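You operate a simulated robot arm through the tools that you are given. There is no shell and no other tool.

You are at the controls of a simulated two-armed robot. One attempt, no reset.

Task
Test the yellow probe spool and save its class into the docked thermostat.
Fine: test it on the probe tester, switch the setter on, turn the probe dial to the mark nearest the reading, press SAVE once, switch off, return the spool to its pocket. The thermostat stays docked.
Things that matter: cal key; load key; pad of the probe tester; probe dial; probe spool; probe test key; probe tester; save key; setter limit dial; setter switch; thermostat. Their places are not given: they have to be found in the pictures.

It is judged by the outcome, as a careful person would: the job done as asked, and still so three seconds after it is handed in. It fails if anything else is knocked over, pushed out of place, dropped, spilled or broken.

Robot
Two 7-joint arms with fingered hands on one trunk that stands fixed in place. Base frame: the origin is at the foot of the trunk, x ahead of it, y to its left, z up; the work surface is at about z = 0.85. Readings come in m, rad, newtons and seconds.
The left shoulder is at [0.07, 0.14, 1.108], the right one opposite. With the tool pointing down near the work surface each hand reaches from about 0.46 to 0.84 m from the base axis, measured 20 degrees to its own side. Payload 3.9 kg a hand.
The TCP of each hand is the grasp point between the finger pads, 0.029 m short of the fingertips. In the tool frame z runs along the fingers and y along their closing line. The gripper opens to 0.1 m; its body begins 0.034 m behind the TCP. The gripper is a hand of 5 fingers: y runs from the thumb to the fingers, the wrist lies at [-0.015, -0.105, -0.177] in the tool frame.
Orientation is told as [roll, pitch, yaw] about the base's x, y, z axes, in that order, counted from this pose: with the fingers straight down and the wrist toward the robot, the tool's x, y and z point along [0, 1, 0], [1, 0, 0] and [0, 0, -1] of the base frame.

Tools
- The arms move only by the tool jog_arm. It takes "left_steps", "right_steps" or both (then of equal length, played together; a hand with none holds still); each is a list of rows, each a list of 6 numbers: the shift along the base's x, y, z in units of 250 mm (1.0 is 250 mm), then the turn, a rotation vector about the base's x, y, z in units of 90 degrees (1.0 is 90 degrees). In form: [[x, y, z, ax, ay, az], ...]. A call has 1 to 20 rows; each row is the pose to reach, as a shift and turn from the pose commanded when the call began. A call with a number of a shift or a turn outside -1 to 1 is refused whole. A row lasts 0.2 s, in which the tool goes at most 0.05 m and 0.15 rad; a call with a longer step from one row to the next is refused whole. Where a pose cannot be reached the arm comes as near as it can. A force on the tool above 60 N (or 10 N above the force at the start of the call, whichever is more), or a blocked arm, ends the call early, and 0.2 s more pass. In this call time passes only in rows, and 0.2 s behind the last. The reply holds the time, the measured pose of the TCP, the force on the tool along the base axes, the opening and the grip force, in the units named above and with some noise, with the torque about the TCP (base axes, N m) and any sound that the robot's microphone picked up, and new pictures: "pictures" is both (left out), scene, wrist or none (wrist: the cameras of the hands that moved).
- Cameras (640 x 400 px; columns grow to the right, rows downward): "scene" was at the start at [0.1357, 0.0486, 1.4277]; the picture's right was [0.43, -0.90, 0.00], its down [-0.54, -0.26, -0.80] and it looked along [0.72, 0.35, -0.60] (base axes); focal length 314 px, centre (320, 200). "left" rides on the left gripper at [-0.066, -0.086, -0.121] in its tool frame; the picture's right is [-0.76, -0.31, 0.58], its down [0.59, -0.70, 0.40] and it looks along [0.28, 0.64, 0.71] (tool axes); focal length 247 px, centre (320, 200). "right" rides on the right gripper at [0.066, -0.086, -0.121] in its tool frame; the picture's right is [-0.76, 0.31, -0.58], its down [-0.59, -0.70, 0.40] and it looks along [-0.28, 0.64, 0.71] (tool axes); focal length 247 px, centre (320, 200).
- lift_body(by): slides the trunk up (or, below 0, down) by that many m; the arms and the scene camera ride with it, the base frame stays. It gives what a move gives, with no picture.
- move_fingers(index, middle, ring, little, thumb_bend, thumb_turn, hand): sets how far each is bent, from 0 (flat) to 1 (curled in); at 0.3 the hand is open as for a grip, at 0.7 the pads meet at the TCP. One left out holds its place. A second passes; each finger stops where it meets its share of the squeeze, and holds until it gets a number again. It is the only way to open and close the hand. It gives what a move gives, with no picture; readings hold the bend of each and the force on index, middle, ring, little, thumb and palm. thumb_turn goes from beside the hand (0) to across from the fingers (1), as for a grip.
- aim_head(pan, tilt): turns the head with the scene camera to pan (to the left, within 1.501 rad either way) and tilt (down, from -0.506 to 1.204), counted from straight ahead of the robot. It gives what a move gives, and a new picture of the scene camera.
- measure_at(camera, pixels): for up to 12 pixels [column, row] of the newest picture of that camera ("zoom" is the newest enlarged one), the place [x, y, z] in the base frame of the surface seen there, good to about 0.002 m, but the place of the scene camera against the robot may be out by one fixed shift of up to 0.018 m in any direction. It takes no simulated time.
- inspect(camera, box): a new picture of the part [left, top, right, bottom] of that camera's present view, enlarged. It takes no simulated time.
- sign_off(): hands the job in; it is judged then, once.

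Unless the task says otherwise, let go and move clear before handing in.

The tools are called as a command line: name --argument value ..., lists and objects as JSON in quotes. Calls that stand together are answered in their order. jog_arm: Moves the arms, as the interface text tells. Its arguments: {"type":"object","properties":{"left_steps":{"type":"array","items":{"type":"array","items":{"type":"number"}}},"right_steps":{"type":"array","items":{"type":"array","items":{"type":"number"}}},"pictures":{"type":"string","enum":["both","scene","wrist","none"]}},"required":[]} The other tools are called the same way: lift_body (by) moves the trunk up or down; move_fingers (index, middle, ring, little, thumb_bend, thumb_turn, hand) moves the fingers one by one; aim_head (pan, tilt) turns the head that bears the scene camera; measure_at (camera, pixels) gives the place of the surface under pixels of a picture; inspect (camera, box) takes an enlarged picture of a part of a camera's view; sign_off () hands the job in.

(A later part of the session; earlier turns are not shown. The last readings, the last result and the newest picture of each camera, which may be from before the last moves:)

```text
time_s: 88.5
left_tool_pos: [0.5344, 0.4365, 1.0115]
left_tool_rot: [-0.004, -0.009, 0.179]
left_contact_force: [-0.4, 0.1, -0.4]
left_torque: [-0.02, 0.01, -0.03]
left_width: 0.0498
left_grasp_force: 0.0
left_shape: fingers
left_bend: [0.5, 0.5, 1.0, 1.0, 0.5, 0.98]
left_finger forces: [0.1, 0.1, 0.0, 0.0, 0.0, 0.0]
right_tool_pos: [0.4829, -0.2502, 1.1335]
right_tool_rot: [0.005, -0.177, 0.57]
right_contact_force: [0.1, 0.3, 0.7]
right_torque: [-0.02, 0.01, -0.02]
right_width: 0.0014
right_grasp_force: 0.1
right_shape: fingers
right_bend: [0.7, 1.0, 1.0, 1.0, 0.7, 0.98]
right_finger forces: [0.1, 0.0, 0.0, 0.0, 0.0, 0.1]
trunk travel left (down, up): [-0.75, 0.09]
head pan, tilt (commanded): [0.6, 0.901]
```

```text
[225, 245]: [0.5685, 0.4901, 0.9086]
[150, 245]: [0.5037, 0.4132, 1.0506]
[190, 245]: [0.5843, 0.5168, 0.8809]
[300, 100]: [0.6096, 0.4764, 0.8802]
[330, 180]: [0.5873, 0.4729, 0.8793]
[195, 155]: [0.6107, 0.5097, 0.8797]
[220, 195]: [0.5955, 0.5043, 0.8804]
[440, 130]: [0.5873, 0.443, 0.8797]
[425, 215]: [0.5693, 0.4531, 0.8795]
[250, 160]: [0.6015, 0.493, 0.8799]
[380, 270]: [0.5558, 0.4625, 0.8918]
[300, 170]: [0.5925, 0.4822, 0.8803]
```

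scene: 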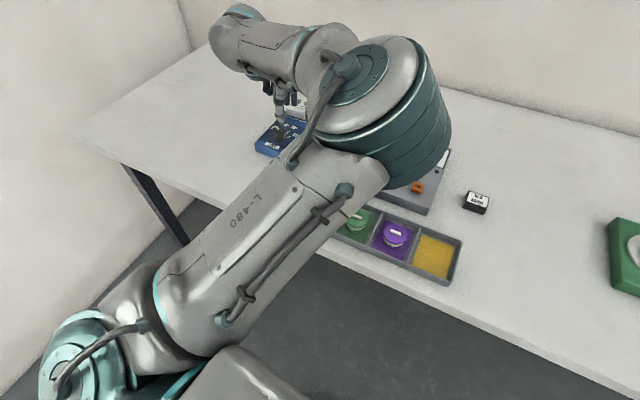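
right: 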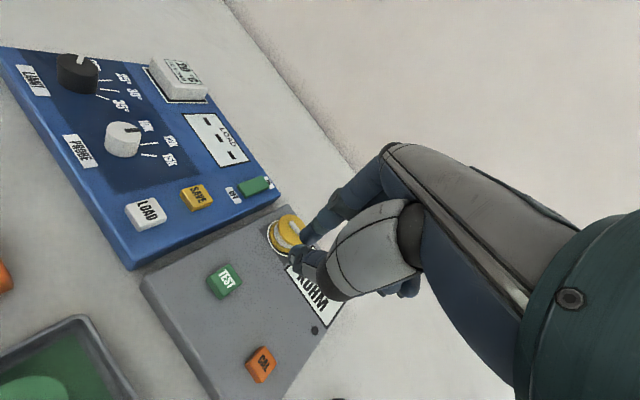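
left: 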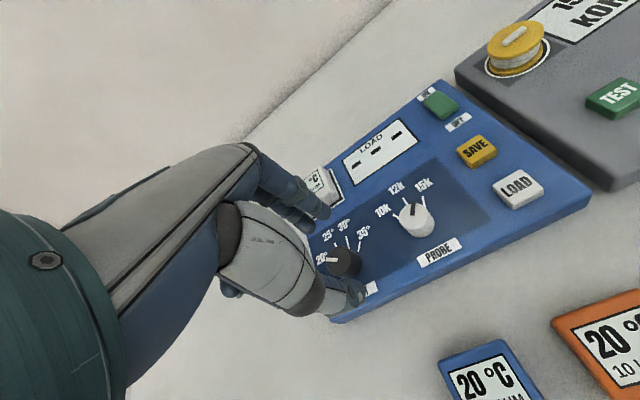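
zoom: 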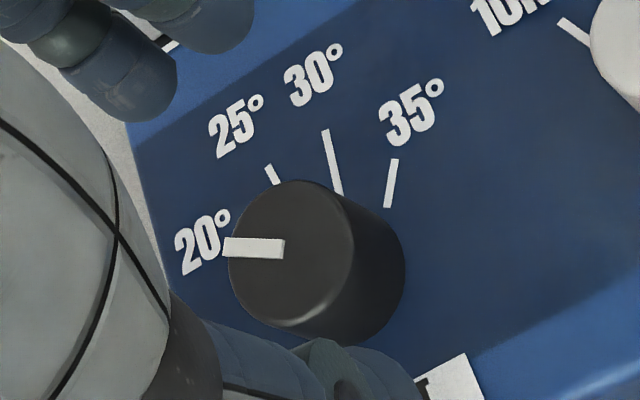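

measure_at --camera "zoom" --pixels '[[228, 246], [255, 248], [280, 249], [233, 265], [295, 184], [350, 235], [292, 324], [250, 205], [335, 290], [260, 310], [330, 200]]'

measure_at --camera "zoom" --pixels '[[268, 168], [276, 182], [325, 132], [338, 190], [394, 162], [387, 205], [200, 242], [237, 128], [313, 77], [410, 113], [562, 22], [588, 42]]'

```text
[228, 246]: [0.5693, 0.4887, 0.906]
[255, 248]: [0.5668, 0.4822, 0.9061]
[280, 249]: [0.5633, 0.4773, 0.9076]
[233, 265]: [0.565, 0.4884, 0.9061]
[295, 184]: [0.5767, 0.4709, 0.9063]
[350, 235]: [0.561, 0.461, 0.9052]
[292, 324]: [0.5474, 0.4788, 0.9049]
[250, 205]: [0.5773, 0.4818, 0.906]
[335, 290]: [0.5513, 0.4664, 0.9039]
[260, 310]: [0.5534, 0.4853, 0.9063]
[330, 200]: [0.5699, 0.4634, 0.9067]
```

```text
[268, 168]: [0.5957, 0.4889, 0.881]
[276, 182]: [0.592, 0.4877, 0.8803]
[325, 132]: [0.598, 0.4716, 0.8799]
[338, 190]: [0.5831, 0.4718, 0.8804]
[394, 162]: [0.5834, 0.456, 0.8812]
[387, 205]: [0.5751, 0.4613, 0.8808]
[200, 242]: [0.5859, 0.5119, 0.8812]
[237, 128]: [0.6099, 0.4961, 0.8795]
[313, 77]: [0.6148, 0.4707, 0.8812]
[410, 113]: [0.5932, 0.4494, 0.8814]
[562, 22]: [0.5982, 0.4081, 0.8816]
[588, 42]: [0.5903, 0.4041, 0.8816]
```

The LIMIT knob's pointer (on 20°) sits at about 60° from the panel axis, more splayed than its label, so marks may be further apart than they look. I'll move the left camera straight above the PROBE knob for a true overhead view.

jog_arm --left_steps '[[0.12, 0.02, 0.02, 0, 0, -0.04], [0.26, 0.04, 0.02, 0, 0, -0.08], [0.4, 0.05, 0.02, 0, 0, -0.114], [0.5, 0.06, 0.02, 0, 0, -0.114], [0.5, 0.06, 0.02, 0, 0, -0.114]]' --pictures "both"

inspect --camera "left" --box '[460, 270, 590, 400]'

```text
time_s: 89.7
left_tool_pos: [0.6604, 0.4513, 1.0165]
left_tool_rot: [-0.001, -0.008, -0.002]
left_contact_force: [-1.2, -0.3, -0.2]
left_torque: [-0.01, 0.02, 0.02]
left_width: 0.0496
left_grasp_force: 0.0
left_shape: fingers
left_bend: [0.5, 0.5, 1.0, 1.0, 0.5, 0.98]
left_finger forces: [0.1, 0.0, 0.0, 0.1, 0.0, 0.0]
right_tool_pos: [0.4815, -0.2486, 1.1352]
right_tool_rot: [0.006, -0.174, 0.572]
right_contact_force: [0.2, 0.5, 0.6]
right_torque: [0.01, -0.01, 0.04]
right_width: 0.0011
right_grasp_force: 0.0
right_shape: fingers
right_bend: [0.7, 1.0, 1.0, 1.0, 0.7, 0.98]
right_finger forces: [0.0, 0.1, 0.0, 0.1, 0.0, 0.0]
trunk travel left (down, up): [-0.75, 0.09]
head pan, tilt (commanded): [0.6, 0.901]
```

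scene: 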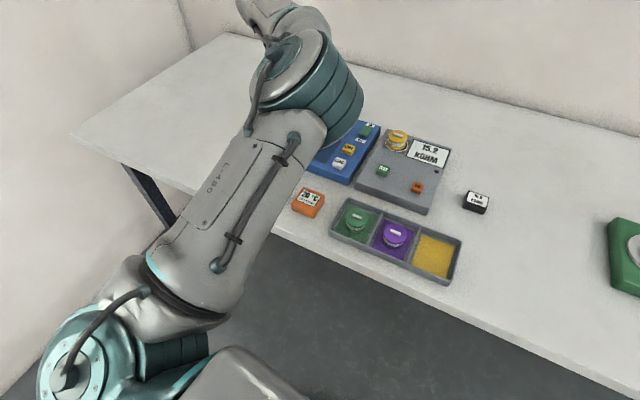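
left: 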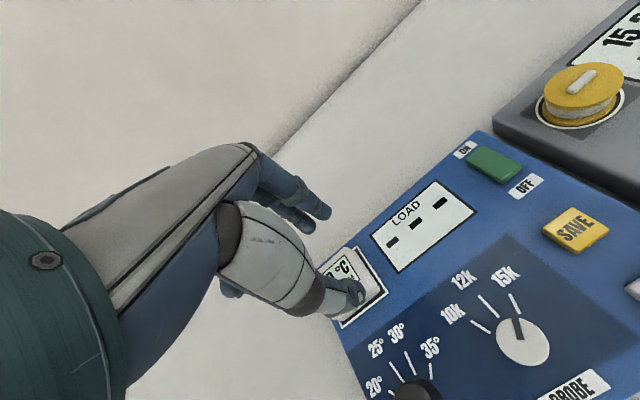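

```text
3.08 times, centred on (525, 335) of left
```

zoom: 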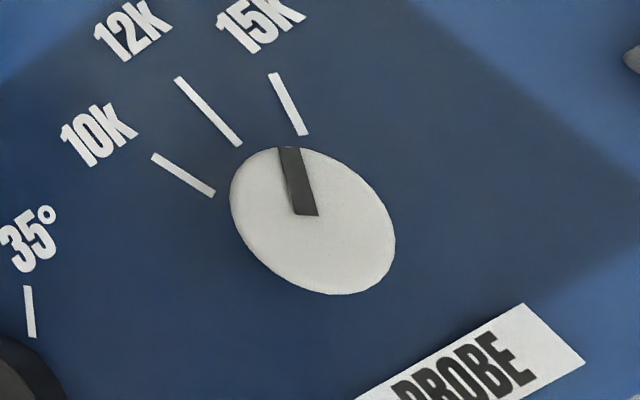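

Now an overhead view: pointer and ticks are free of parallax. I'll measure all their end points here.

measure_at --camera "zoom" --pixels '[[288, 151], [307, 214], [297, 182], [312, 220], [234, 190], [392, 245], [290, 150], [340, 292], [250, 160], [376, 285], [370, 190], [255, 255]]'

measure_at --camera "zoom" --pixels '[[154, 156], [212, 193], [180, 80], [237, 142], [272, 76], [303, 132], [100, 132], [135, 28], [262, 20], [28, 288], [33, 335]]'

```text
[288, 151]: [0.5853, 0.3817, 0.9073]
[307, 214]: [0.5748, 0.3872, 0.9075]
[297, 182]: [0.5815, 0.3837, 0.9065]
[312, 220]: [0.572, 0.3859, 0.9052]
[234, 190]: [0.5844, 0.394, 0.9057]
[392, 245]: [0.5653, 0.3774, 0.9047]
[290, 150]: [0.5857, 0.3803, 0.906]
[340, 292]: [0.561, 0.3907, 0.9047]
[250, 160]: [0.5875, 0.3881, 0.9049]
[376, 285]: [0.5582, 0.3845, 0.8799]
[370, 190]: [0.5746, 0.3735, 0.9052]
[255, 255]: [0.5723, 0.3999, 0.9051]
```

```text
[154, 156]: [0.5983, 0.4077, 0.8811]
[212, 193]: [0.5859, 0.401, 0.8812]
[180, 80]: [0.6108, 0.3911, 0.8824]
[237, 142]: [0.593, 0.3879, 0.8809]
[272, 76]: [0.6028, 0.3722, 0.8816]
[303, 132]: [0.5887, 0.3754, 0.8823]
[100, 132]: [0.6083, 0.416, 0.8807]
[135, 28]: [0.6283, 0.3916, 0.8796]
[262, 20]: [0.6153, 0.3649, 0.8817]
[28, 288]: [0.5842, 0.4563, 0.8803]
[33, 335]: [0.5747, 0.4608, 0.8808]
```

Overhead, the pointer is at az ≈ -24° while the 15k tick's near end is at ≈ -36°; combined with the LIMIT knob (60° for 20°), the 15k setting is about -38°, so ~13° more clockwise is needed. I'll re-centre over the knob and lower.

jog_arm --left_steps '[[-0.12, -0.09, 0, 0, 0, 0], [-0.24, -0.18, -0.02, 0, 0, 0], [-0.34, -0.26, -0.08, 0, 0, 0], [-0.346, -0.262, -0.16, 0, 0, 0], [-0.346, -0.262, -0.25, 0, 0, 0], [-0.346, -0.262, -0.25, 0, 0, 0], [-0.346, -0.262, -0.25, 0, 0, 0]]' --pictures "wrist"

inspect --camera "left" --box '[270, 170, 430, 330]'

```text
time_s: 91.3
left_tool_pos: [0.5733, 0.3862, 0.9528]
left_tool_rot: [-0.002, -0.006, -0.001]
left_contact_force: [0.4, -0.2, 0.2]
left_torque: [0.02, -0.01, 0.02]
left_width: 0.0498
left_grasp_force: 0.0
left_shape: fingers
left_bend: [0.5, 0.5, 1.0, 1.0, 0.5, 0.98]
left_finger forces: [0.1, 0.1, 0.0, 0.0, 0.1, 0.0]
right_tool_pos: [0.4834, -0.2494, 1.1342]
right_tool_rot: [0.006, -0.176, 0.569]
right_contact_force: [0.1, 0.2, 0.6]
right_torque: [0.04, 0.02, -0.02]
right_width: 0.0014
right_grasp_force: 0.0
right_shape: fingers
right_bend: [0.7, 1.0, 1.0, 1.0, 0.7, 0.98]
right_finger forces: [0.1, 0.0, 0.1, 0.0, 0.0, 0.1]
trunk travel left (down, up): [-0.75, 0.09]
head pan, tilt (commanded): [0.6, 0.901]
```

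left: 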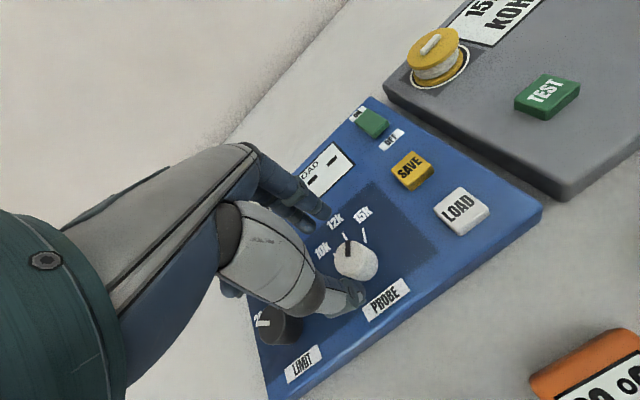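

```text
2.50 times, centred on (350, 250) of left
```

zoom: 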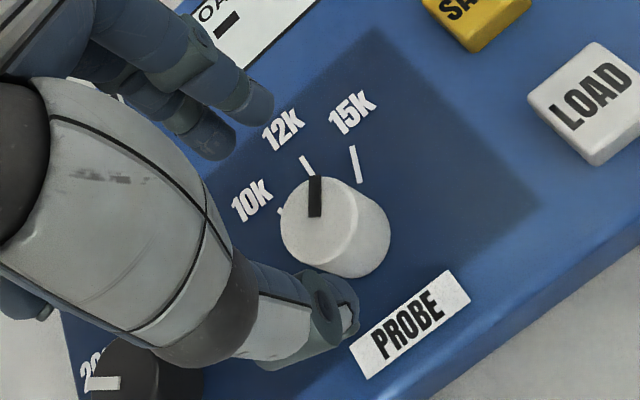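

The hand is centred above the knob at yaw 0. I'll descend to z≈0.917 and close on the knob.

jog_arm --left_steps '[[0, 0, -0.05, 0, 0, 0], [0, 0, -0.1, 0, 0, 0], [0, 0, -0.144, 0, 0, 0], [0, 0, -0.144, 0, 0, 0]]' --pictures "none"

move_fingers --hand "left" --index 0.68 --middle 0.71 --thumb_bend 0.7

jog_arm --left_steps '[[0, 0, 0, 0, 0, -0.04], [0, 0, 0, 0, 0, -0.08], [0, 0, 0, 0, 0, -0.12], [0, 0, 0, 0, 0, -0.16], [0, 0, 0, 0, 0, -0.16]]' --pictures "wrist"

inspect --camera "left" --box '[270, 170, 430, 330]'

```text
time_s: 92.3
left_tool_pos: [0.5735, 0.3865, 0.9176]
left_tool_rot: [-0.003, -0.009, -0.004]
left_contact_force: [0.2, -0.3, 0.6]
left_torque: [0.03, 0.02, -0.01]
left_width: 0.05
left_grasp_force: 0.0
left_shape: fingers
left_bend: [0.5, 0.5, 1.0, 1.0, 0.5, 0.98]
left_finger forces: [0.0, 0.0, 0.1, 0.1, 0.0, 0.0]
right_tool_pos: [0.4824, -0.2481, 1.135]
right_tool_rot: [0.005, -0.177, 0.57]
right_contact_force: [0.0, 0.4, 0.8]
right_torque: [-0.02, -0.02, 0.02]
right_width: 0.0015
right_grasp_force: 0.0
right_shape: fingers
right_bend: [0.7, 1.0, 1.0, 1.0, 0.7, 0.98]
right_finger forces: [0.0, 0.1, 0.1, 0.0, 0.1, 0.1]
trunk travel left (down, up): [-0.75, 0.09]
head pan, tilt (commanded): [0.6, 0.901]
```

```text
time_s: 93.3
left_tool_pos: [0.5739, 0.3881, 0.9181]
left_tool_rot: [0.0, -0.006, -0.002]
left_contact_force: [5.5, 2.1, 0.9]
left_torque: [0.04, -0.11, 0.04]
left_width: 0.0218
left_grasp_force: 8.3
left_shape: fingers
left_bend: [0.62, 0.66, 1.0, 1.0, 0.65, 0.97]
left_finger forces: [6.2, 4.5, 0.0, 0.0, 6.1, 0.0]
right_tool_pos: [0.4838, -0.2486, 1.135]
right_tool_rot: [0.006, -0.174, 0.57]
right_contact_force: [-0.7, 0.1, -0.3]
right_torque: [0.0, -0.01, 0.01]
right_width: 0.0012
right_grasp_force: 0.1
right_shape: fingers
right_bend: [0.7, 1.0, 1.0, 1.0, 0.7, 0.98]
right_finger forces: [0.0, 0.1, 0.1, 0.1, 0.0, 0.0]
trunk travel left (down, up): [-0.75, 0.09]
head pan, tilt (commanded): [0.6, 0.901]
```

```text
time_s: 94.5
left_tool_pos: [0.5743, 0.3866, 0.9182]
left_tool_rot: [-0.001, -0.008, -0.255]
left_contact_force: [7.9, 2.7, 0.9]
left_torque: [0.09, -0.16, 0.08]
left_width: 0.022
left_grasp_force: 9.3
left_shape: fingers
left_bend: [0.61, 0.65, 1.0, 1.0, 0.65, 0.97]
left_finger forces: [7.0, 6.2, 0.0, 0.1, 5.2, 0.0]
right_tool_pos: [0.483, -0.2498, 1.133]
right_tool_rot: [0.004, -0.174, 0.571]
right_contact_force: [-0.1, 0.1, -0.5]
right_torque: [0.0, -0.03, 0.0]
right_width: 0.0012
right_grasp_force: 0.0
right_shape: fingers
right_bend: [0.7, 1.0, 1.0, 1.0, 0.7, 0.98]
right_finger forces: [0.1, 0.1, 0.0, 0.0, 0.1, 0.0]
trunk travel left (down, up): [-0.75, 0.09]
head pan, tilt (commanded): [0.6, 0.901]
```

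left: 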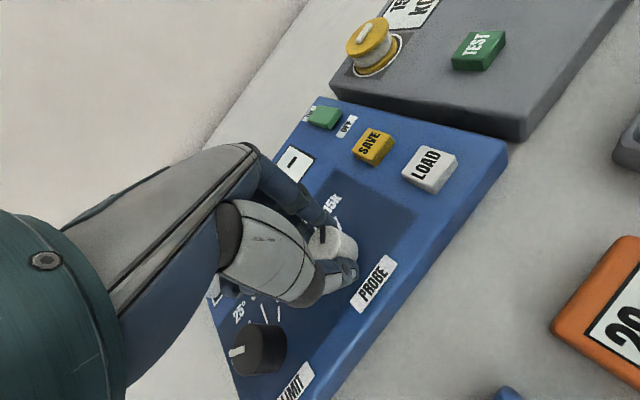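

```text
2.50 times, centred on (350, 250) of left
```

zoom: 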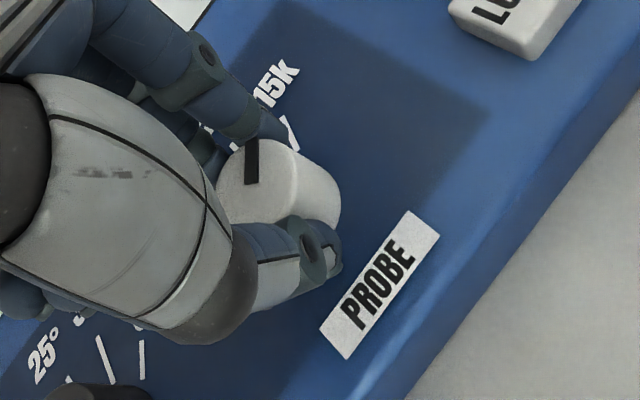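

The knob turned along. I'll release, lift and return to the overhead view to check the pointer.

move_fingers --hand "left" --index 0.5 --middle 0.5 --thumb_bend 0.5

jog_arm --left_steps '[[0, 0, 0.08, 0, 0, 0], [0, 0, 0.18, 0, 0, 0], [0.06, 0.05, 0.3, 0, 0, 0.06], [0.18, 0.13, 0.38, 0, 0, 0.12], [0.3, 0.22, 0.4, 0, 0, 0.16], [0.346, 0.262, 0.4, 0, 0, 0.16], [0.346, 0.262, 0.4, 0, 0, 0.16]]' --pictures "wrist"

inspect --camera "left" --box '[460, 270, 590, 400]'

```text
time_s: 95.5
left_tool_pos: [0.572, 0.388, 0.9197]
left_tool_rot: [-0.001, -0.006, -0.253]
left_contact_force: [0.3, 0.2, 0.4]
left_torque: [-0.03, 0.01, -0.01]
left_width: 0.0498
left_grasp_force: 0.1
left_shape: fingers
left_bend: [0.5, 0.5, 1.0, 1.0, 0.5, 0.97]
left_finger forces: [0.0, 0.0, 0.0, 0.0, 0.0, 0.0]
right_tool_pos: [0.484, -0.2479, 1.1346]
right_tool_rot: [0.005, -0.177, 0.572]
right_contact_force: [-0.8, 0.0, -0.2]
right_torque: [0.03, -0.03, 0.0]
right_width: 0.0013
right_grasp_force: 0.0
right_shape: fingers
right_bend: [0.7, 1.0, 1.0, 1.0, 0.7, 0.98]
right_finger forces: [0.0, 0.1, 0.0, 0.1, 0.0, 0.0]
trunk travel left (down, up): [-0.75, 0.09]
head pan, tilt (commanded): [0.6, 0.901]
```

```text
time_s: 97.1
left_tool_pos: [0.6585, 0.452, 1.0192]
left_tool_rot: [-0.003, -0.008, -0.002]
left_contact_force: [0.6, 0.7, -0.7]
left_torque: [0.0, 0.01, 0.02]
left_width: 0.0498
left_grasp_force: 0.1
left_shape: fingers
left_bend: [0.5, 0.5, 1.0, 1.0, 0.5, 0.98]
left_finger forces: [0.1, 0.1, 0.0, 0.0, 0.1, 0.0]
right_tool_pos: [0.4831, -0.2491, 1.1348]
right_tool_rot: [0.005, -0.176, 0.57]
right_contact_force: [-0.4, -0.4, 0.7]
right_torque: [0.01, 0.0, -0.02]
right_width: 0.0013
right_grasp_force: 0.1
right_shape: fingers
right_bend: [0.7, 1.0, 1.0, 1.0, 0.7, 0.98]
right_finger forces: [0.0, 0.0, 0.1, 0.0, 0.0, 0.0]
trunk travel left (down, up): [-0.75, 0.09]
head pan, tilt (commanded): [0.6, 0.901]
```

left: 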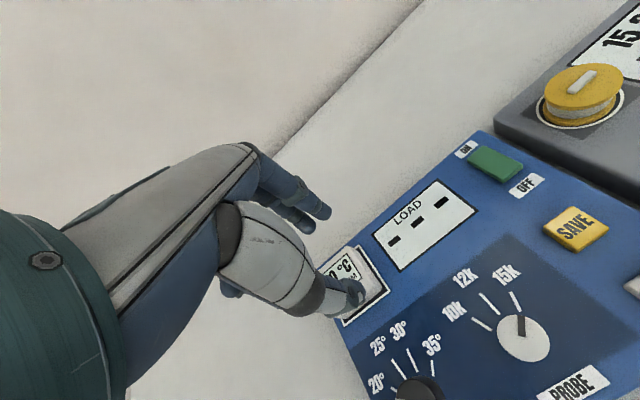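

```text
3.08 times, centred on (525, 335) of left
```

zoom: 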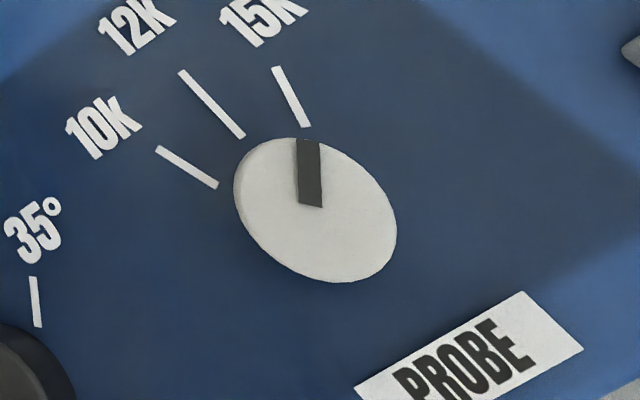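

The pointer now aims right at the near end of the 15k tick. I'll measure its azimuth to confirm.

measure_at --camera "zoom" --pixels '[[308, 143], [309, 160], [310, 180], [311, 203], [278, 70], [306, 124], [240, 170], [395, 240], [335, 281], [290, 142], [376, 185], [255, 245]]'

```text
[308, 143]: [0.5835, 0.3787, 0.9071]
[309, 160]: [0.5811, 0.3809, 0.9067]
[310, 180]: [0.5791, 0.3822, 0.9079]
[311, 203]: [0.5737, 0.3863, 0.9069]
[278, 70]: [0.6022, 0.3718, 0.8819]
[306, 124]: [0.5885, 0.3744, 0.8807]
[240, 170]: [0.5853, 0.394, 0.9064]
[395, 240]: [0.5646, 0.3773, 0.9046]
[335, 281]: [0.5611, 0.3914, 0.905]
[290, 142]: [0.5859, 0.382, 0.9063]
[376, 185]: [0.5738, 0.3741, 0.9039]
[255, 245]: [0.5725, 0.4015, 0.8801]
```

The pointer measures ≈ -37.8°, squarely on 15k. Now SAVE: I'll form the pinch pointer and move above the SAVE key ([0.617, 0.305]), stopping ~1.5 cm above it.

move_fingers --hand "left" --index 0.7 --middle 1.0 --thumb_bend 0.7

jog_arm --left_steps '[[-0.04, -0.16, 0, 0, 0, 0], [-0.08, -0.32, 0, 0, 0, 0], [-0.12, -0.46, -0.02, 0, 0, 0], [-0.154, -0.548, -0.1, 0, 0, 0], [-0.154, -0.548, -0.2, 0, 0, 0], [-0.154, -0.548, -0.3, 0, 0, 0], [-0.154, -0.548, -0.3, 0, 0, 0]]' --pictures "both"

inspect --camera "left" --box '[280, 180, 440, 340]'

```text
time_s: 98.1
left_tool_pos: [0.6574, 0.4535, 1.0205]
left_tool_rot: [-0.001, -0.006, -0.002]
left_contact_force: [-0.3, -0.7, -0.2]
left_torque: [-0.05, -0.01, -0.03]
left_width: 0.0018
left_grasp_force: 0.0
left_shape: fingers
left_bend: [0.7, 1.0, 1.0, 1.0, 0.7, 0.98]
left_finger forces: [0.0, 0.1, 0.0, 0.1, 0.0, 0.0]
right_tool_pos: [0.4826, -0.2494, 1.1351]
right_tool_rot: [0.005, -0.178, 0.571]
right_contact_force: [-0.2, -0.4, -1.0]
right_torque: [0.0, 0.0, -0.02]
right_width: 0.0013
right_grasp_force: 0.1
right_shape: fingers
right_bend: [0.7, 1.0, 1.0, 1.0, 0.7, 0.98]
right_finger forces: [0.0, 0.1, 0.1, 0.1, 0.0, 0.1]
trunk travel left (down, up): [-0.75, 0.09]
head pan, tilt (commanded): [0.6, 0.901]
```

```text
time_s: 99.7
left_tool_pos: [0.6201, 0.3169, 0.9441]
left_tool_rot: [-0.005, -0.008, 0.002]
left_contact_force: [0.4, 0.3, 1.1]
left_torque: [0.0, -0.03, 0.0]
left_width: 0.0017
left_grasp_force: 0.1
left_shape: fingers
left_bend: [0.7, 1.0, 1.0, 1.0, 0.7, 0.98]
left_finger forces: [0.0, 0.1, 0.0, 0.0, 0.0, 0.1]
right_tool_pos: [0.4824, -0.2487, 1.1348]
right_tool_rot: [0.004, -0.177, 0.571]
right_contact_force: [0.3, -1.4, 0.3]
right_torque: [0.02, -0.01, -0.01]
right_width: 0.0012
right_grasp_force: 0.1
right_shape: fingers
right_bend: [0.7, 1.0, 1.0, 1.0, 0.7, 0.98]
right_finger forces: [0.1, 0.0, 0.0, 0.0, 0.0, 0.0]
trunk travel left (down, up): [-0.75, 0.09]
head pan, tilt (commanded): [0.6, 0.901]
```

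scene: 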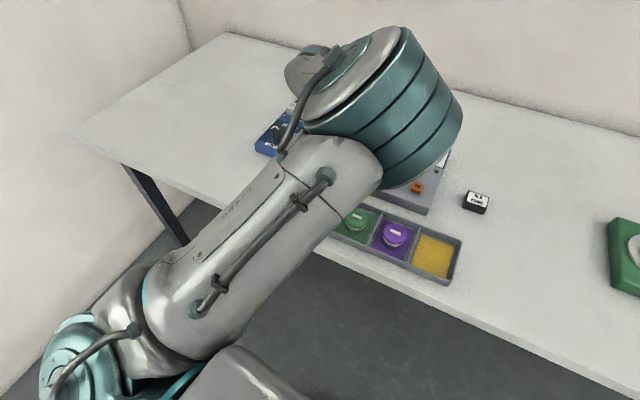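
left: 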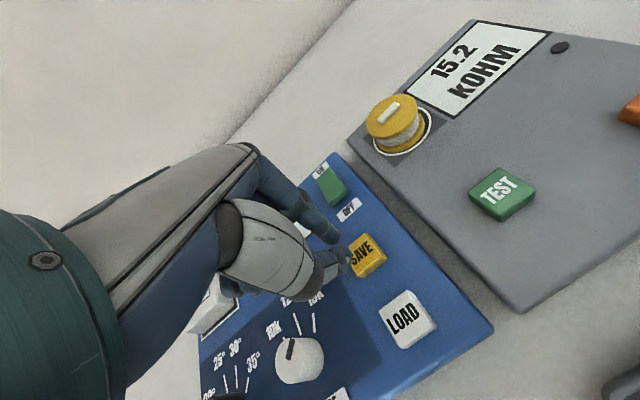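

```text
2.50 times, centred on (360, 260) of left
```

zoom: 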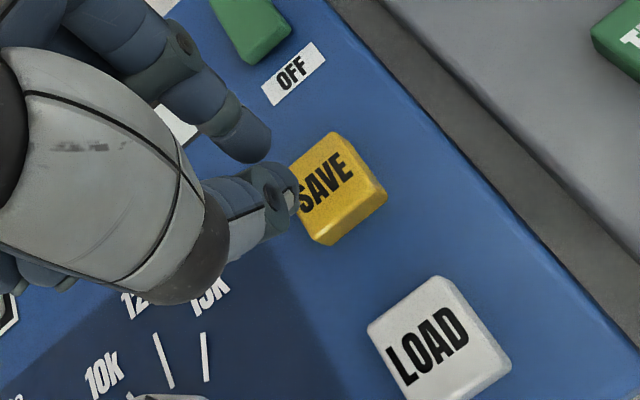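

The pointer tip is beside/above SAVE. I'll measure key and tip positions for exact alignment.

measure_at --camera "zoom" --pixels '[[335, 185], [330, 140], [375, 190], [305, 175], [320, 238], [245, 145], [262, 150], [280, 195], [290, 185], [265, 215], [255, 175]]'

```text
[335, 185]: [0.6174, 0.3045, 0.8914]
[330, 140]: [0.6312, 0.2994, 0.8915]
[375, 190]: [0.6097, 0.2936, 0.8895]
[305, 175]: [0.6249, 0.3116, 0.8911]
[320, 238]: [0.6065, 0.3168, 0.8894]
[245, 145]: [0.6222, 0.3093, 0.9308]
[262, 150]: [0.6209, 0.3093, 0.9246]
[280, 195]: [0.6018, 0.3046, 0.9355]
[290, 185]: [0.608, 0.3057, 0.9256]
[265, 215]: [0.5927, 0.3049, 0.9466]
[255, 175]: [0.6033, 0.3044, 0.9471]
```

Key centre is ≈ [0.619, 0.3075] and my tips are centred at ≈ [0.617, 0.307], well aligned. I'll press straight down once.

jog_arm --left_steps '[[0, 0, -0.04, 0, 0, 0], [0, 0, -0.08, 0, 0, 0], [0, 0, -0.1, 0, 0, 0], [0, 0, -0.112, 0, 0, 0], [0, 0, -0.12, 0, 0, 0]]' --pictures "wrist"

```text
time_s: 100.9
left_tool_pos: [0.6197, 0.3149, 0.9161]
left_tool_rot: [0.002, -0.012, -0.002]
left_contact_force: [-2.0, 0.6, 9.0]
left_torque: [-0.11, 0.16, 0.01]
left_width: 0.001
left_grasp_force: 4.5
left_shape: fingers
left_bend: [0.7, 1.0, 1.0, 1.0, 0.71, 0.98]
left_finger forces: [0.0, 0.0, 0.0, 0.0, 9.3, 0.1]
right_tool_pos: [0.4817, -0.2484, 1.1366]
right_tool_rot: [0.005, -0.179, 0.57]
right_contact_force: [1.0, -1.0, 1.2]
right_torque: [-0.04, -0.01, -0.03]
right_width: 0.0015
right_grasp_force: 0.0
right_shape: fingers
right_bend: [0.7, 1.0, 1.0, 1.0, 0.7, 0.98]
right_finger forces: [0.0, 0.0, 0.0, 0.1, 0.0, 0.0]
trunk travel left (down, up): [-0.75, 0.09]
head pan, tilt (commanded): [0.6, 0.901]
heard: click
```

left: 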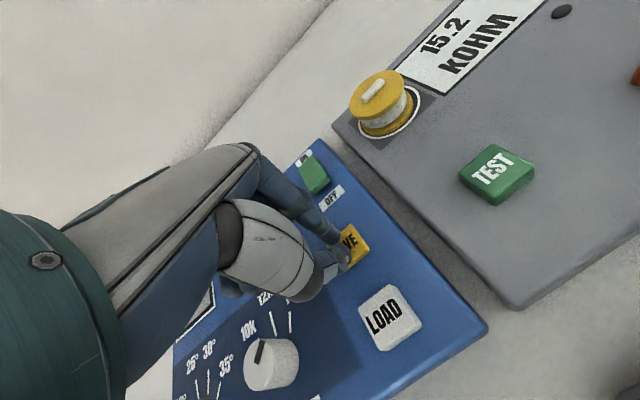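

A click was heard with 9 N on the key: SAVE is pressed once. I'll lift straight up without touching anything else.

jog_arm --left_steps '[[0, 0, 0.06, 0, 0, 0], [0, 0, 0.16, 0, 0, 0], [0, 0, 0.3, 0, 0, 0], [0, 0, 0.42, 0, 0, 0]]' --pictures "both"

inspect --camera "left" --box '[200, 120, 520, 400]'

```text
time_s: 101.9
left_tool_pos: [0.6132, 0.3272, 1.0061]
left_tool_rot: [-0.02, 0.013, 0.024]
left_contact_force: [-0.2, 0.5, -0.4]
left_torque: [0.01, 0.0, 0.03]
left_width: 0.0015
left_grasp_force: 0.1
left_shape: fingers
left_bend: [0.7, 1.0, 1.0, 1.0, 0.7, 0.98]
left_finger forces: [0.0, 0.1, 0.1, 0.1, 0.0, 0.0]
right_tool_pos: [0.4822, -0.2481, 1.1356]
right_tool_rot: [0.004, -0.175, 0.571]
right_contact_force: [-0.6, 0.0, 0.4]
right_torque: [-0.01, 0.02, -0.02]
right_width: 0.0013
right_grasp_force: 0.0
right_shape: fingers
right_bend: [0.7, 1.0, 1.0, 1.0, 0.7, 0.98]
right_finger forces: [0.1, 0.1, 0.1, 0.1, 0.0, 0.0]
trunk travel left (down, up): [-0.75, 0.09]
head pan, tilt (commanded): [0.6, 0.901]
```

scene: 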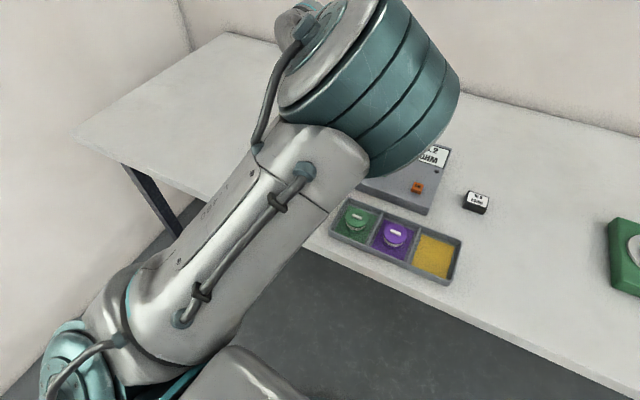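
left: 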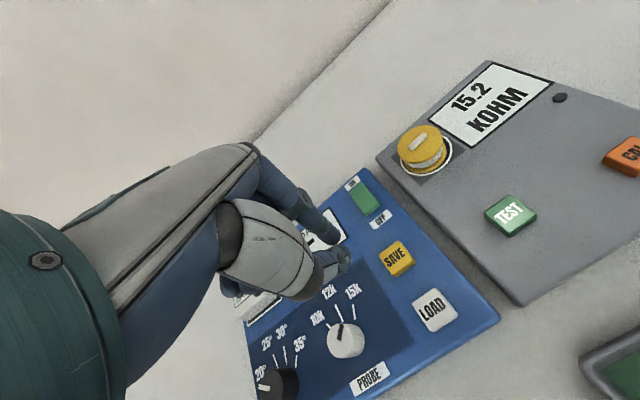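

```text
1.43 times, centred on (360, 260) of left
```

zoom: 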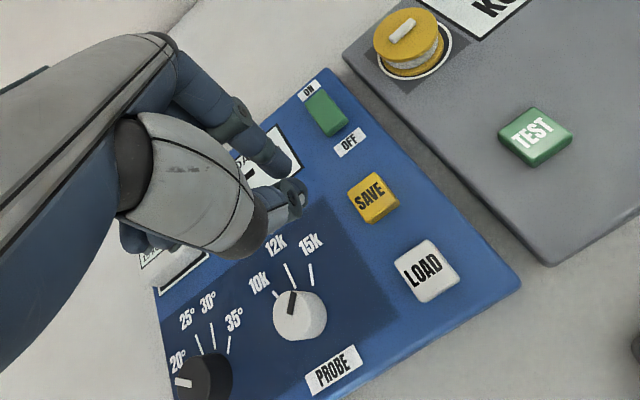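

SAVE clicked once. I'll move the hand aside to read the thermostat's label and recheck the dial.

jog_arm --left_steps '[[-0.06, 0.12, 0.06, 0, 0, 0.05], [-0.12, 0.26, 0.12, 0, 0, 0.1], [-0.18, 0.4, 0.18, 0, 0, 0.15], [-0.24, 0.54, 0.24, 0, 0, 0.2], [-0.3, 0.66, 0.28, 0, 0, 0.22]]' --pictures "wrist"

inspect --camera "left" --box '[300, 80, 560, 260]'

```text
time_s: 103.1
left_tool_pos: [0.5454, 0.481, 1.0868]
left_tool_rot: [-0.002, -0.007, 0.344]
left_contact_force: [0.3, 0.0, 0.7]
left_torque: [-0.01, -0.01, 0.0]
left_width: 0.0011
left_grasp_force: 0.0
left_shape: fingers
left_bend: [0.7, 1.0, 1.0, 1.0, 0.7, 0.98]
left_finger forces: [0.0, 0.0, 0.0, 0.1, 0.0, 0.1]
right_tool_pos: [0.483, -0.2475, 1.1358]
right_tool_rot: [0.002, -0.178, 0.574]
right_contact_force: [0.4, 0.4, 1.2]
right_torque: [-0.01, -0.02, -0.01]
right_width: 0.0013
right_grasp_force: 0.1
right_shape: fingers
right_bend: [0.7, 1.0, 1.0, 1.0, 0.7, 0.98]
right_finger forces: [0.1, 0.1, 0.0, 0.0, 0.0, 0.0]
trunk travel left (down, up): [-0.75, 0.09]
head pan, tilt (commanded): [0.6, 0.901]
```

left: 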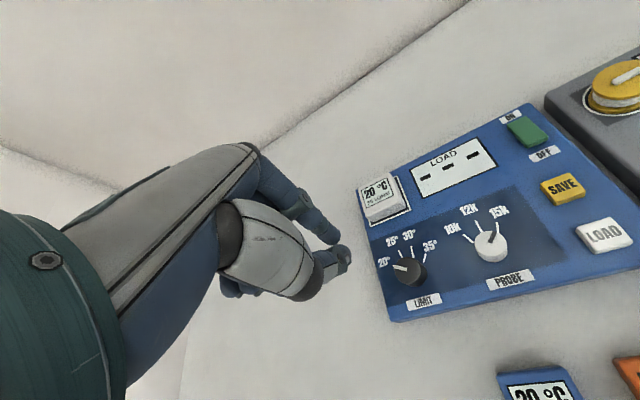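

```text
2.22 times, centred on (430, 170) of left
```

zoom: 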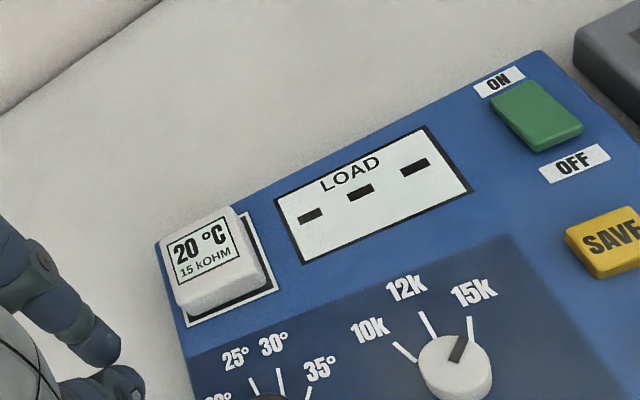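

The thermostat's label seems to read "20 °C 15 kOHM" now. I'll magnify to be sure.

inspect --camera "left" --box '[350, 165, 430, 235]'

inspect --camera "left" --box '[490, 100, 560, 170]'

```text
5.71 times, centred on (390, 200) of left
```

zoom: 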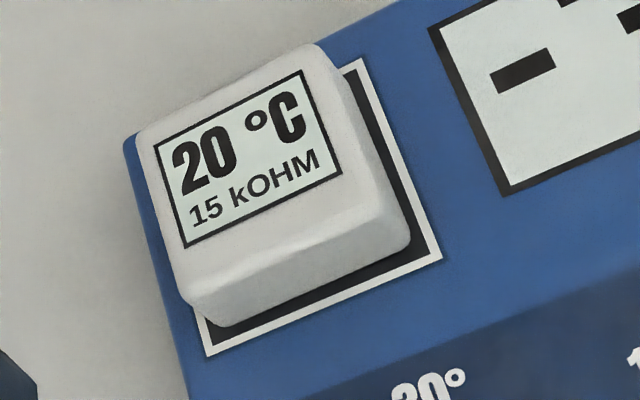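

```text
5.71 times, centred on (525, 135) of left
```

zoom: 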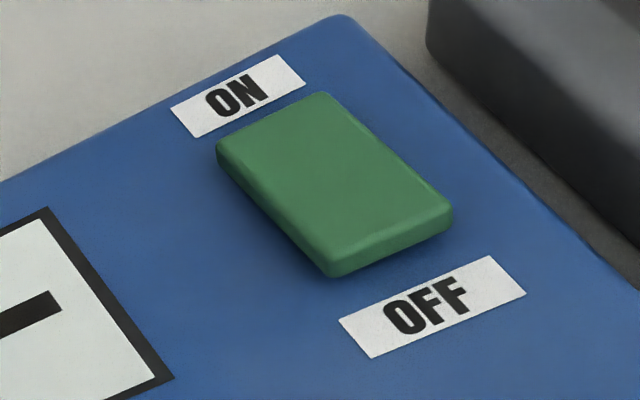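

Confirmed: "20 °C 15 kOHM" and the thermostat is still docked. Now switching off: I'll bring the pointer above the rocker's near (OFF) end at ≈ [0.685, 0.306].

jog_arm --left_steps '[[0.12, -0.13, 0, 0, 0, -0.05], [0.24, -0.26, -0.02, 0, 0, -0.1], [0.36, -0.4, -0.04, 0, 0, -0.15], [0.48, -0.54, -0.08, 0, 0, -0.2], [0.56, -0.63, -0.2, 0, 0, -0.22], [0.578, -0.66, -0.34, 0, 0, -0.22], [0.578, -0.66, -0.5, 0, 0, -0.22], [0.578, -0.66, -0.57, 0, 0, -0.22], [0.578, -0.66, -0.57, 0, 0, -0.22]]' --pictures "both"

inspect --camera "left" --box '[280, 180, 440, 340]'

```text
time_s: 105.1
left_tool_pos: [0.689, 0.3174, 0.9445]
left_tool_rot: [-0.002, -0.009, -0.002]
left_contact_force: [-0.5, -0.5, -0.6]
left_torque: [0.01, 0.03, -0.02]
left_width: 0.0013
left_grasp_force: 0.3
left_shape: fingers
left_bend: [0.7, 1.0, 1.0, 1.0, 0.7, 0.98]
left_finger forces: [0.0, 0.1, 0.0, 0.1, 0.0, 0.0]
right_tool_pos: [0.4823, -0.2492, 1.1348]
right_tool_rot: [0.005, -0.177, 0.572]
right_contact_force: [-0.1, -0.5, 1.0]
right_torque: [-0.03, 0.0, 0.02]
right_width: 0.0013
right_grasp_force: 0.0
right_shape: fingers
right_bend: [0.7, 1.0, 1.0, 1.0, 0.7, 0.98]
right_finger forces: [0.0, 0.0, 0.1, 0.0, 0.1, 0.0]
trunk travel left (down, up): [-0.75, 0.09]
head pan, tilt (commanded): [0.6, 0.901]
```

scene: 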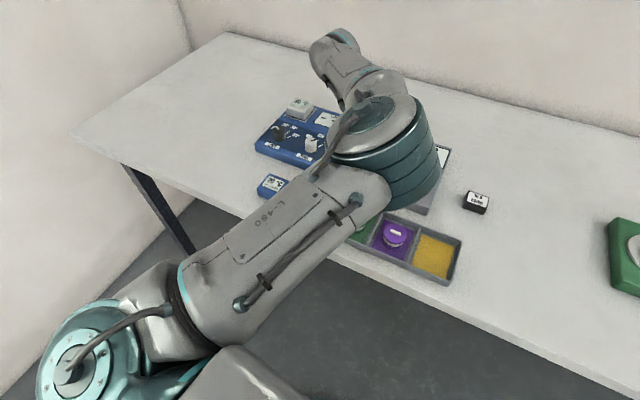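
left: 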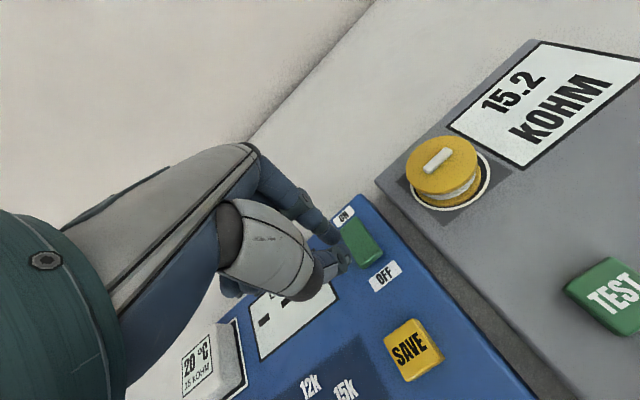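

```text
2.50 times, centred on (360, 260) of left
```

zoom: 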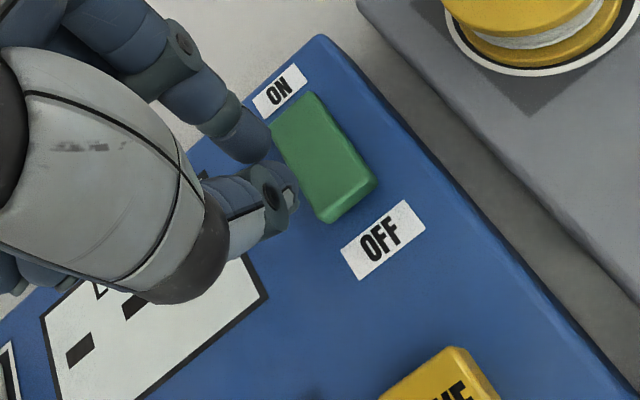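

The pointer is above the rocker's near half. I'll press straight down at the OFF end.

jog_arm --left_steps '[[0, 0, -0.04, 0, 0, 0], [0, 0, -0.08, 0, 0, 0], [0, 0, -0.1, 0, 0, 0], [0, 0, -0.115, 0, 0, 0], [0, 0, -0.128, 0, 0, 0]]' --pictures "wrist"

inspect --camera "left" --box '[290, 190, 420, 320]'

```text
time_s: 106.3
left_tool_pos: [0.6893, 0.3158, 0.9161]
left_tool_rot: [-0.001, -0.013, -0.002]
left_contact_force: [1.5, 1.2, 8.5]
left_torque: [-0.03, -0.1, 0.01]
left_width: 0.0019
left_grasp_force: 4.4
left_shape: fingers
left_bend: [0.7, 1.0, 1.0, 1.0, 0.7, 0.98]
left_finger forces: [8.2, 0.0, 0.0, 0.0, 0.4, 0.1]
right_tool_pos: [0.4815, -0.2497, 1.1353]
right_tool_rot: [0.005, -0.178, 0.572]
right_contact_force: [0.3, 0.5, 0.1]
right_torque: [0.04, -0.02, -0.03]
right_width: 0.0012
right_grasp_force: 0.1
right_shape: fingers
right_bend: [0.7, 1.0, 1.0, 1.0, 0.7, 0.98]
right_finger forces: [0.0, 0.1, 0.0, 0.1, 0.0, 0.0]
trunk travel left (down, up): [-0.75, 0.09]
head pan, tilt (commanded): [0.6, 0.901]
```

left: 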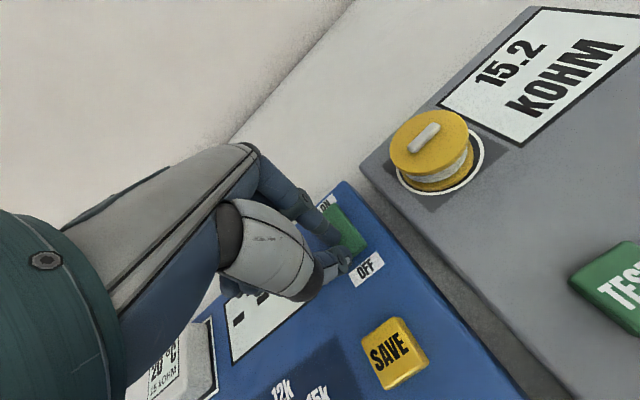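

```text
3.08 times, centred on (355, 255) of left
```

zoom: 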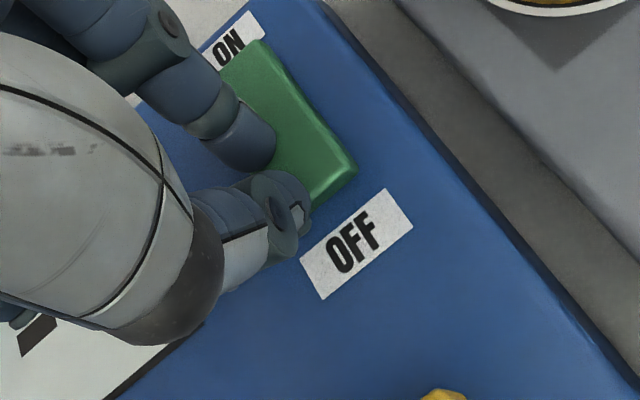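

Index carries 8 N. I'll measure the rocker's visible ends to see whether it has tipped.

measure_at --camera "zoom" --pixels '[[255, 50], [275, 60], [240, 70], [330, 160], [300, 100], [345, 165], [320, 185], [285, 140], [300, 170]]'

```text
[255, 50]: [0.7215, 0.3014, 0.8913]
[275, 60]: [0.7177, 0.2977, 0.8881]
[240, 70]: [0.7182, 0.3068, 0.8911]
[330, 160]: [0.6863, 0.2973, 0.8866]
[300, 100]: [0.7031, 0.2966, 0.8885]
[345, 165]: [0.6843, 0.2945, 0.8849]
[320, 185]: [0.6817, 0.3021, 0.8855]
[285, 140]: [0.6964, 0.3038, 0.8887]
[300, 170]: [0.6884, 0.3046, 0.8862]
```

The near end is down (0.886) and the far end up (0.891): it's tipped to OFF. I'll lift off and verify it holds.

jog_arm --left_steps '[[0, 0, 0.06, 0, 0, 0], [0, 0, 0.16, 0, 0, 0], [-0.06, 0.08, 0.28, 0, 0, 0], [-0.14, 0.2, 0.4, 0, 0, 0.05], [-0.24, 0.34, 0.48, 0, 0, 0.1], [-0.34, 0.48, 0.54, 0, 0, 0.15], [-0.42, 0.6, 0.6, 0, 0, 0.2]]' --pictures "both"

inspect --camera "left" --box '[330, 80, 600, 300]'

```text
time_s: 107.9
left_tool_pos: [0.5843, 0.4676, 1.0649]
left_tool_rot: [-0.004, -0.009, 0.311]
left_contact_force: [-0.2, 0.2, 0.3]
left_torque: [-0.04, -0.02, 0.02]
left_width: 0.0015
left_grasp_force: 0.1
left_shape: fingers
left_bend: [0.7, 1.0, 1.0, 1.0, 0.7, 0.98]
left_finger forces: [0.0, 0.0, 0.0, 0.0, 0.0, 0.0]
right_tool_pos: [0.4829, -0.2477, 1.1365]
right_tool_rot: [0.005, -0.177, 0.573]
right_contact_force: [0.0, -0.2, -0.3]
right_torque: [-0.01, -0.02, -0.02]
right_width: 0.0013
right_grasp_force: 0.1
right_shape: fingers
right_bend: [0.7, 1.0, 1.0, 1.0, 0.7, 0.98]
right_finger forces: [0.0, 0.1, 0.1, 0.0, 0.0, 0.0]
trunk travel left (down, up): [-0.75, 0.09]
head pan, tilt (commanded): [0.6, 0.901]
```

scene: 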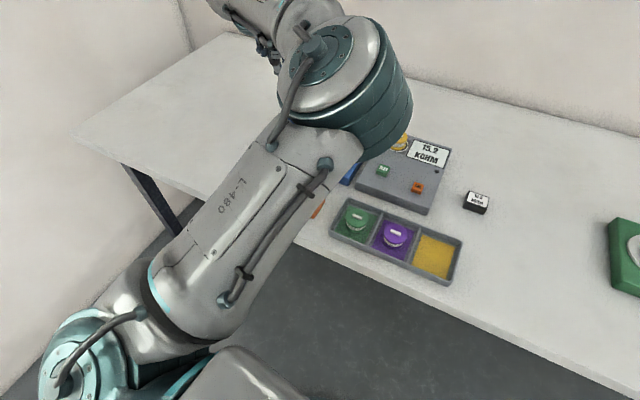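
left: 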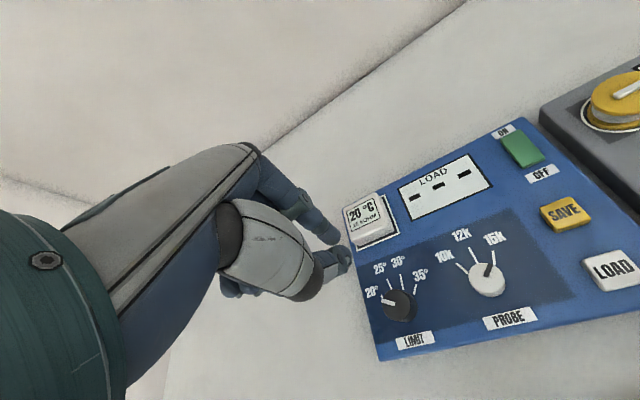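

```text
1.82 times, centred on (465, 190) of left
```

zoom: 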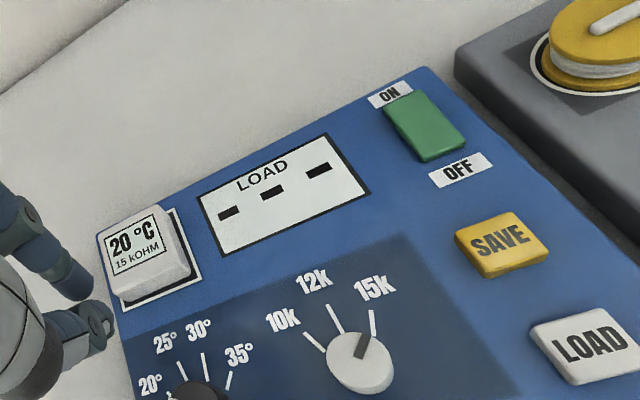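

inspect --camera "left" --box '[490, 110, 570, 190]'

measure_at --camera "left" --pixels '[[522, 150], [512, 136], [520, 133], [505, 139], [532, 162], [540, 156], [528, 165], [516, 141]]'

```text
5.00 times, centred on (530, 150) of left
```

zoom: 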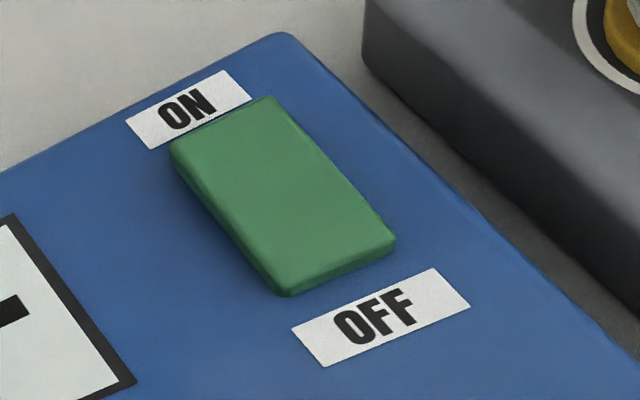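

```text
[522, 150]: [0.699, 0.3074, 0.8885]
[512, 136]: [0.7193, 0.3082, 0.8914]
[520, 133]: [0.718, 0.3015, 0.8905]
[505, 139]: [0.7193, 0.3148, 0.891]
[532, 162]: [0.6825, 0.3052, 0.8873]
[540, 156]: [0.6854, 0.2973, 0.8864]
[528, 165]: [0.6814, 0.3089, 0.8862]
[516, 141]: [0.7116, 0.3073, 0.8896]
```

The rocker is OFF and stays so. Now the left hand goes back out left, and the right hand will go fetch the spool.

jog_arm --left_steps '[[-0.08, 0.1, 0.06, 0, 0, 0.02], [-0.18, 0.2, 0.12, 0, 0, 0.04], [-0.28, 0.3, 0.18, 0, 0, 0.06], [-0.36, 0.38, 0.22, 0, 0, 0.07]]' --pictures "none"

move_fingers --hand "right" --index 0.36 --middle 0.36 --ring 1.0 --little 1.0 --thumb_bend 0.42

aim_head --pan 0.3 --tilt 1.0

```text
time_s: 108.9
left_tool_pos: [0.4947, 0.5627, 1.1187]
left_tool_rot: [-0.003, -0.009, 0.423]
left_contact_force: [0.1, 0.0, 0.4]
left_torque: [-0.03, 0.0, 0.0]
left_width: 0.0013
left_grasp_force: 0.1
left_shape: fingers
left_bend: [0.7, 1.0, 1.0, 1.0, 0.7, 0.98]
left_finger forces: [0.1, 0.0, 0.0, 0.0, 0.1, 0.0]
right_tool_pos: [0.4827, -0.2473, 1.1357]
right_tool_rot: [0.002, -0.176, 0.572]
right_contact_force: [0.2, 0.1, 1.0]
right_torque: [-0.02, 0.03, 0.0]
right_width: 0.0012
right_grasp_force: 0.2
right_shape: fingers
right_bend: [0.7, 1.0, 1.0, 1.0, 0.7, 0.98]
right_finger forces: [0.1, 0.0, 0.0, 0.1, 0.0, 0.0]
trunk travel left (down, up): [-0.75, 0.09]
head pan, tilt (commanded): [0.6, 0.901]
```

```text
time_s: 109.9
left_tool_pos: [0.4964, 0.5627, 1.1182]
left_tool_rot: [0.0, -0.009, 0.422]
left_contact_force: [-0.6, 0.3, -0.9]
left_torque: [0.01, 0.01, 0.01]
left_width: 0.0017
left_grasp_force: 0.0
left_shape: fingers
left_bend: [0.7, 1.0, 1.0, 1.0, 0.7, 0.98]
left_finger forces: [0.0, 0.0, 0.0, 0.1, 0.0, 0.0]
right_tool_pos: [0.4822, -0.2488, 1.1353]
right_tool_rot: [0.006, -0.175, 0.57]
right_contact_force: [0.2, 0.1, 0.5]
right_torque: [0.02, 0.03, -0.02]
right_width: 0.0764
right_grasp_force: 0.1
right_shape: fingers
right_bend: [0.36, 0.36, 1.0, 1.0, 0.42, 0.98]
right_finger forces: [0.0, 0.2, 0.0, 0.1, 0.1, 0.0]
trunk travel left (down, up): [-0.75, 0.09]
head pan, tilt (commanded): [0.6, 0.901]
```

```text
time_s: 110.7
left_tool_pos: [0.4964, 0.5616, 1.118]
left_tool_rot: [-0.002, -0.008, 0.423]
left_contact_force: [-0.3, -0.1, 0.0]
left_torque: [0.0, 0.06, -0.03]
left_width: 0.0017
left_grasp_force: 0.0
left_shape: fingers
left_bend: [0.7, 1.0, 1.0, 1.0, 0.7, 0.98]
left_finger forces: [0.0, 0.1, 0.1, 0.0, 0.0, 0.1]
right_tool_pos: [0.4821, -0.2491, 1.1349]
right_tool_rot: [0.005, -0.176, 0.571]
right_contact_force: [0.4, -0.1, -0.1]
right_torque: [-0.02, 0.01, 0.02]
right_width: 0.0768
right_grasp_force: 0.1
right_shape: fingers
right_bend: [0.36, 0.36, 1.0, 1.0, 0.42, 0.98]
right_finger forces: [0.0, 0.0, 0.0, 0.0, 0.0, 0.0]
trunk travel left (down, up): [-0.75, 0.09]
head pan, tilt (commanded): [0.3, 1.0]
```

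scene: 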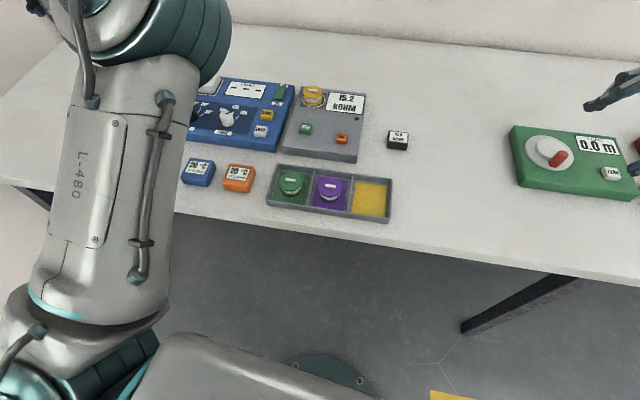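

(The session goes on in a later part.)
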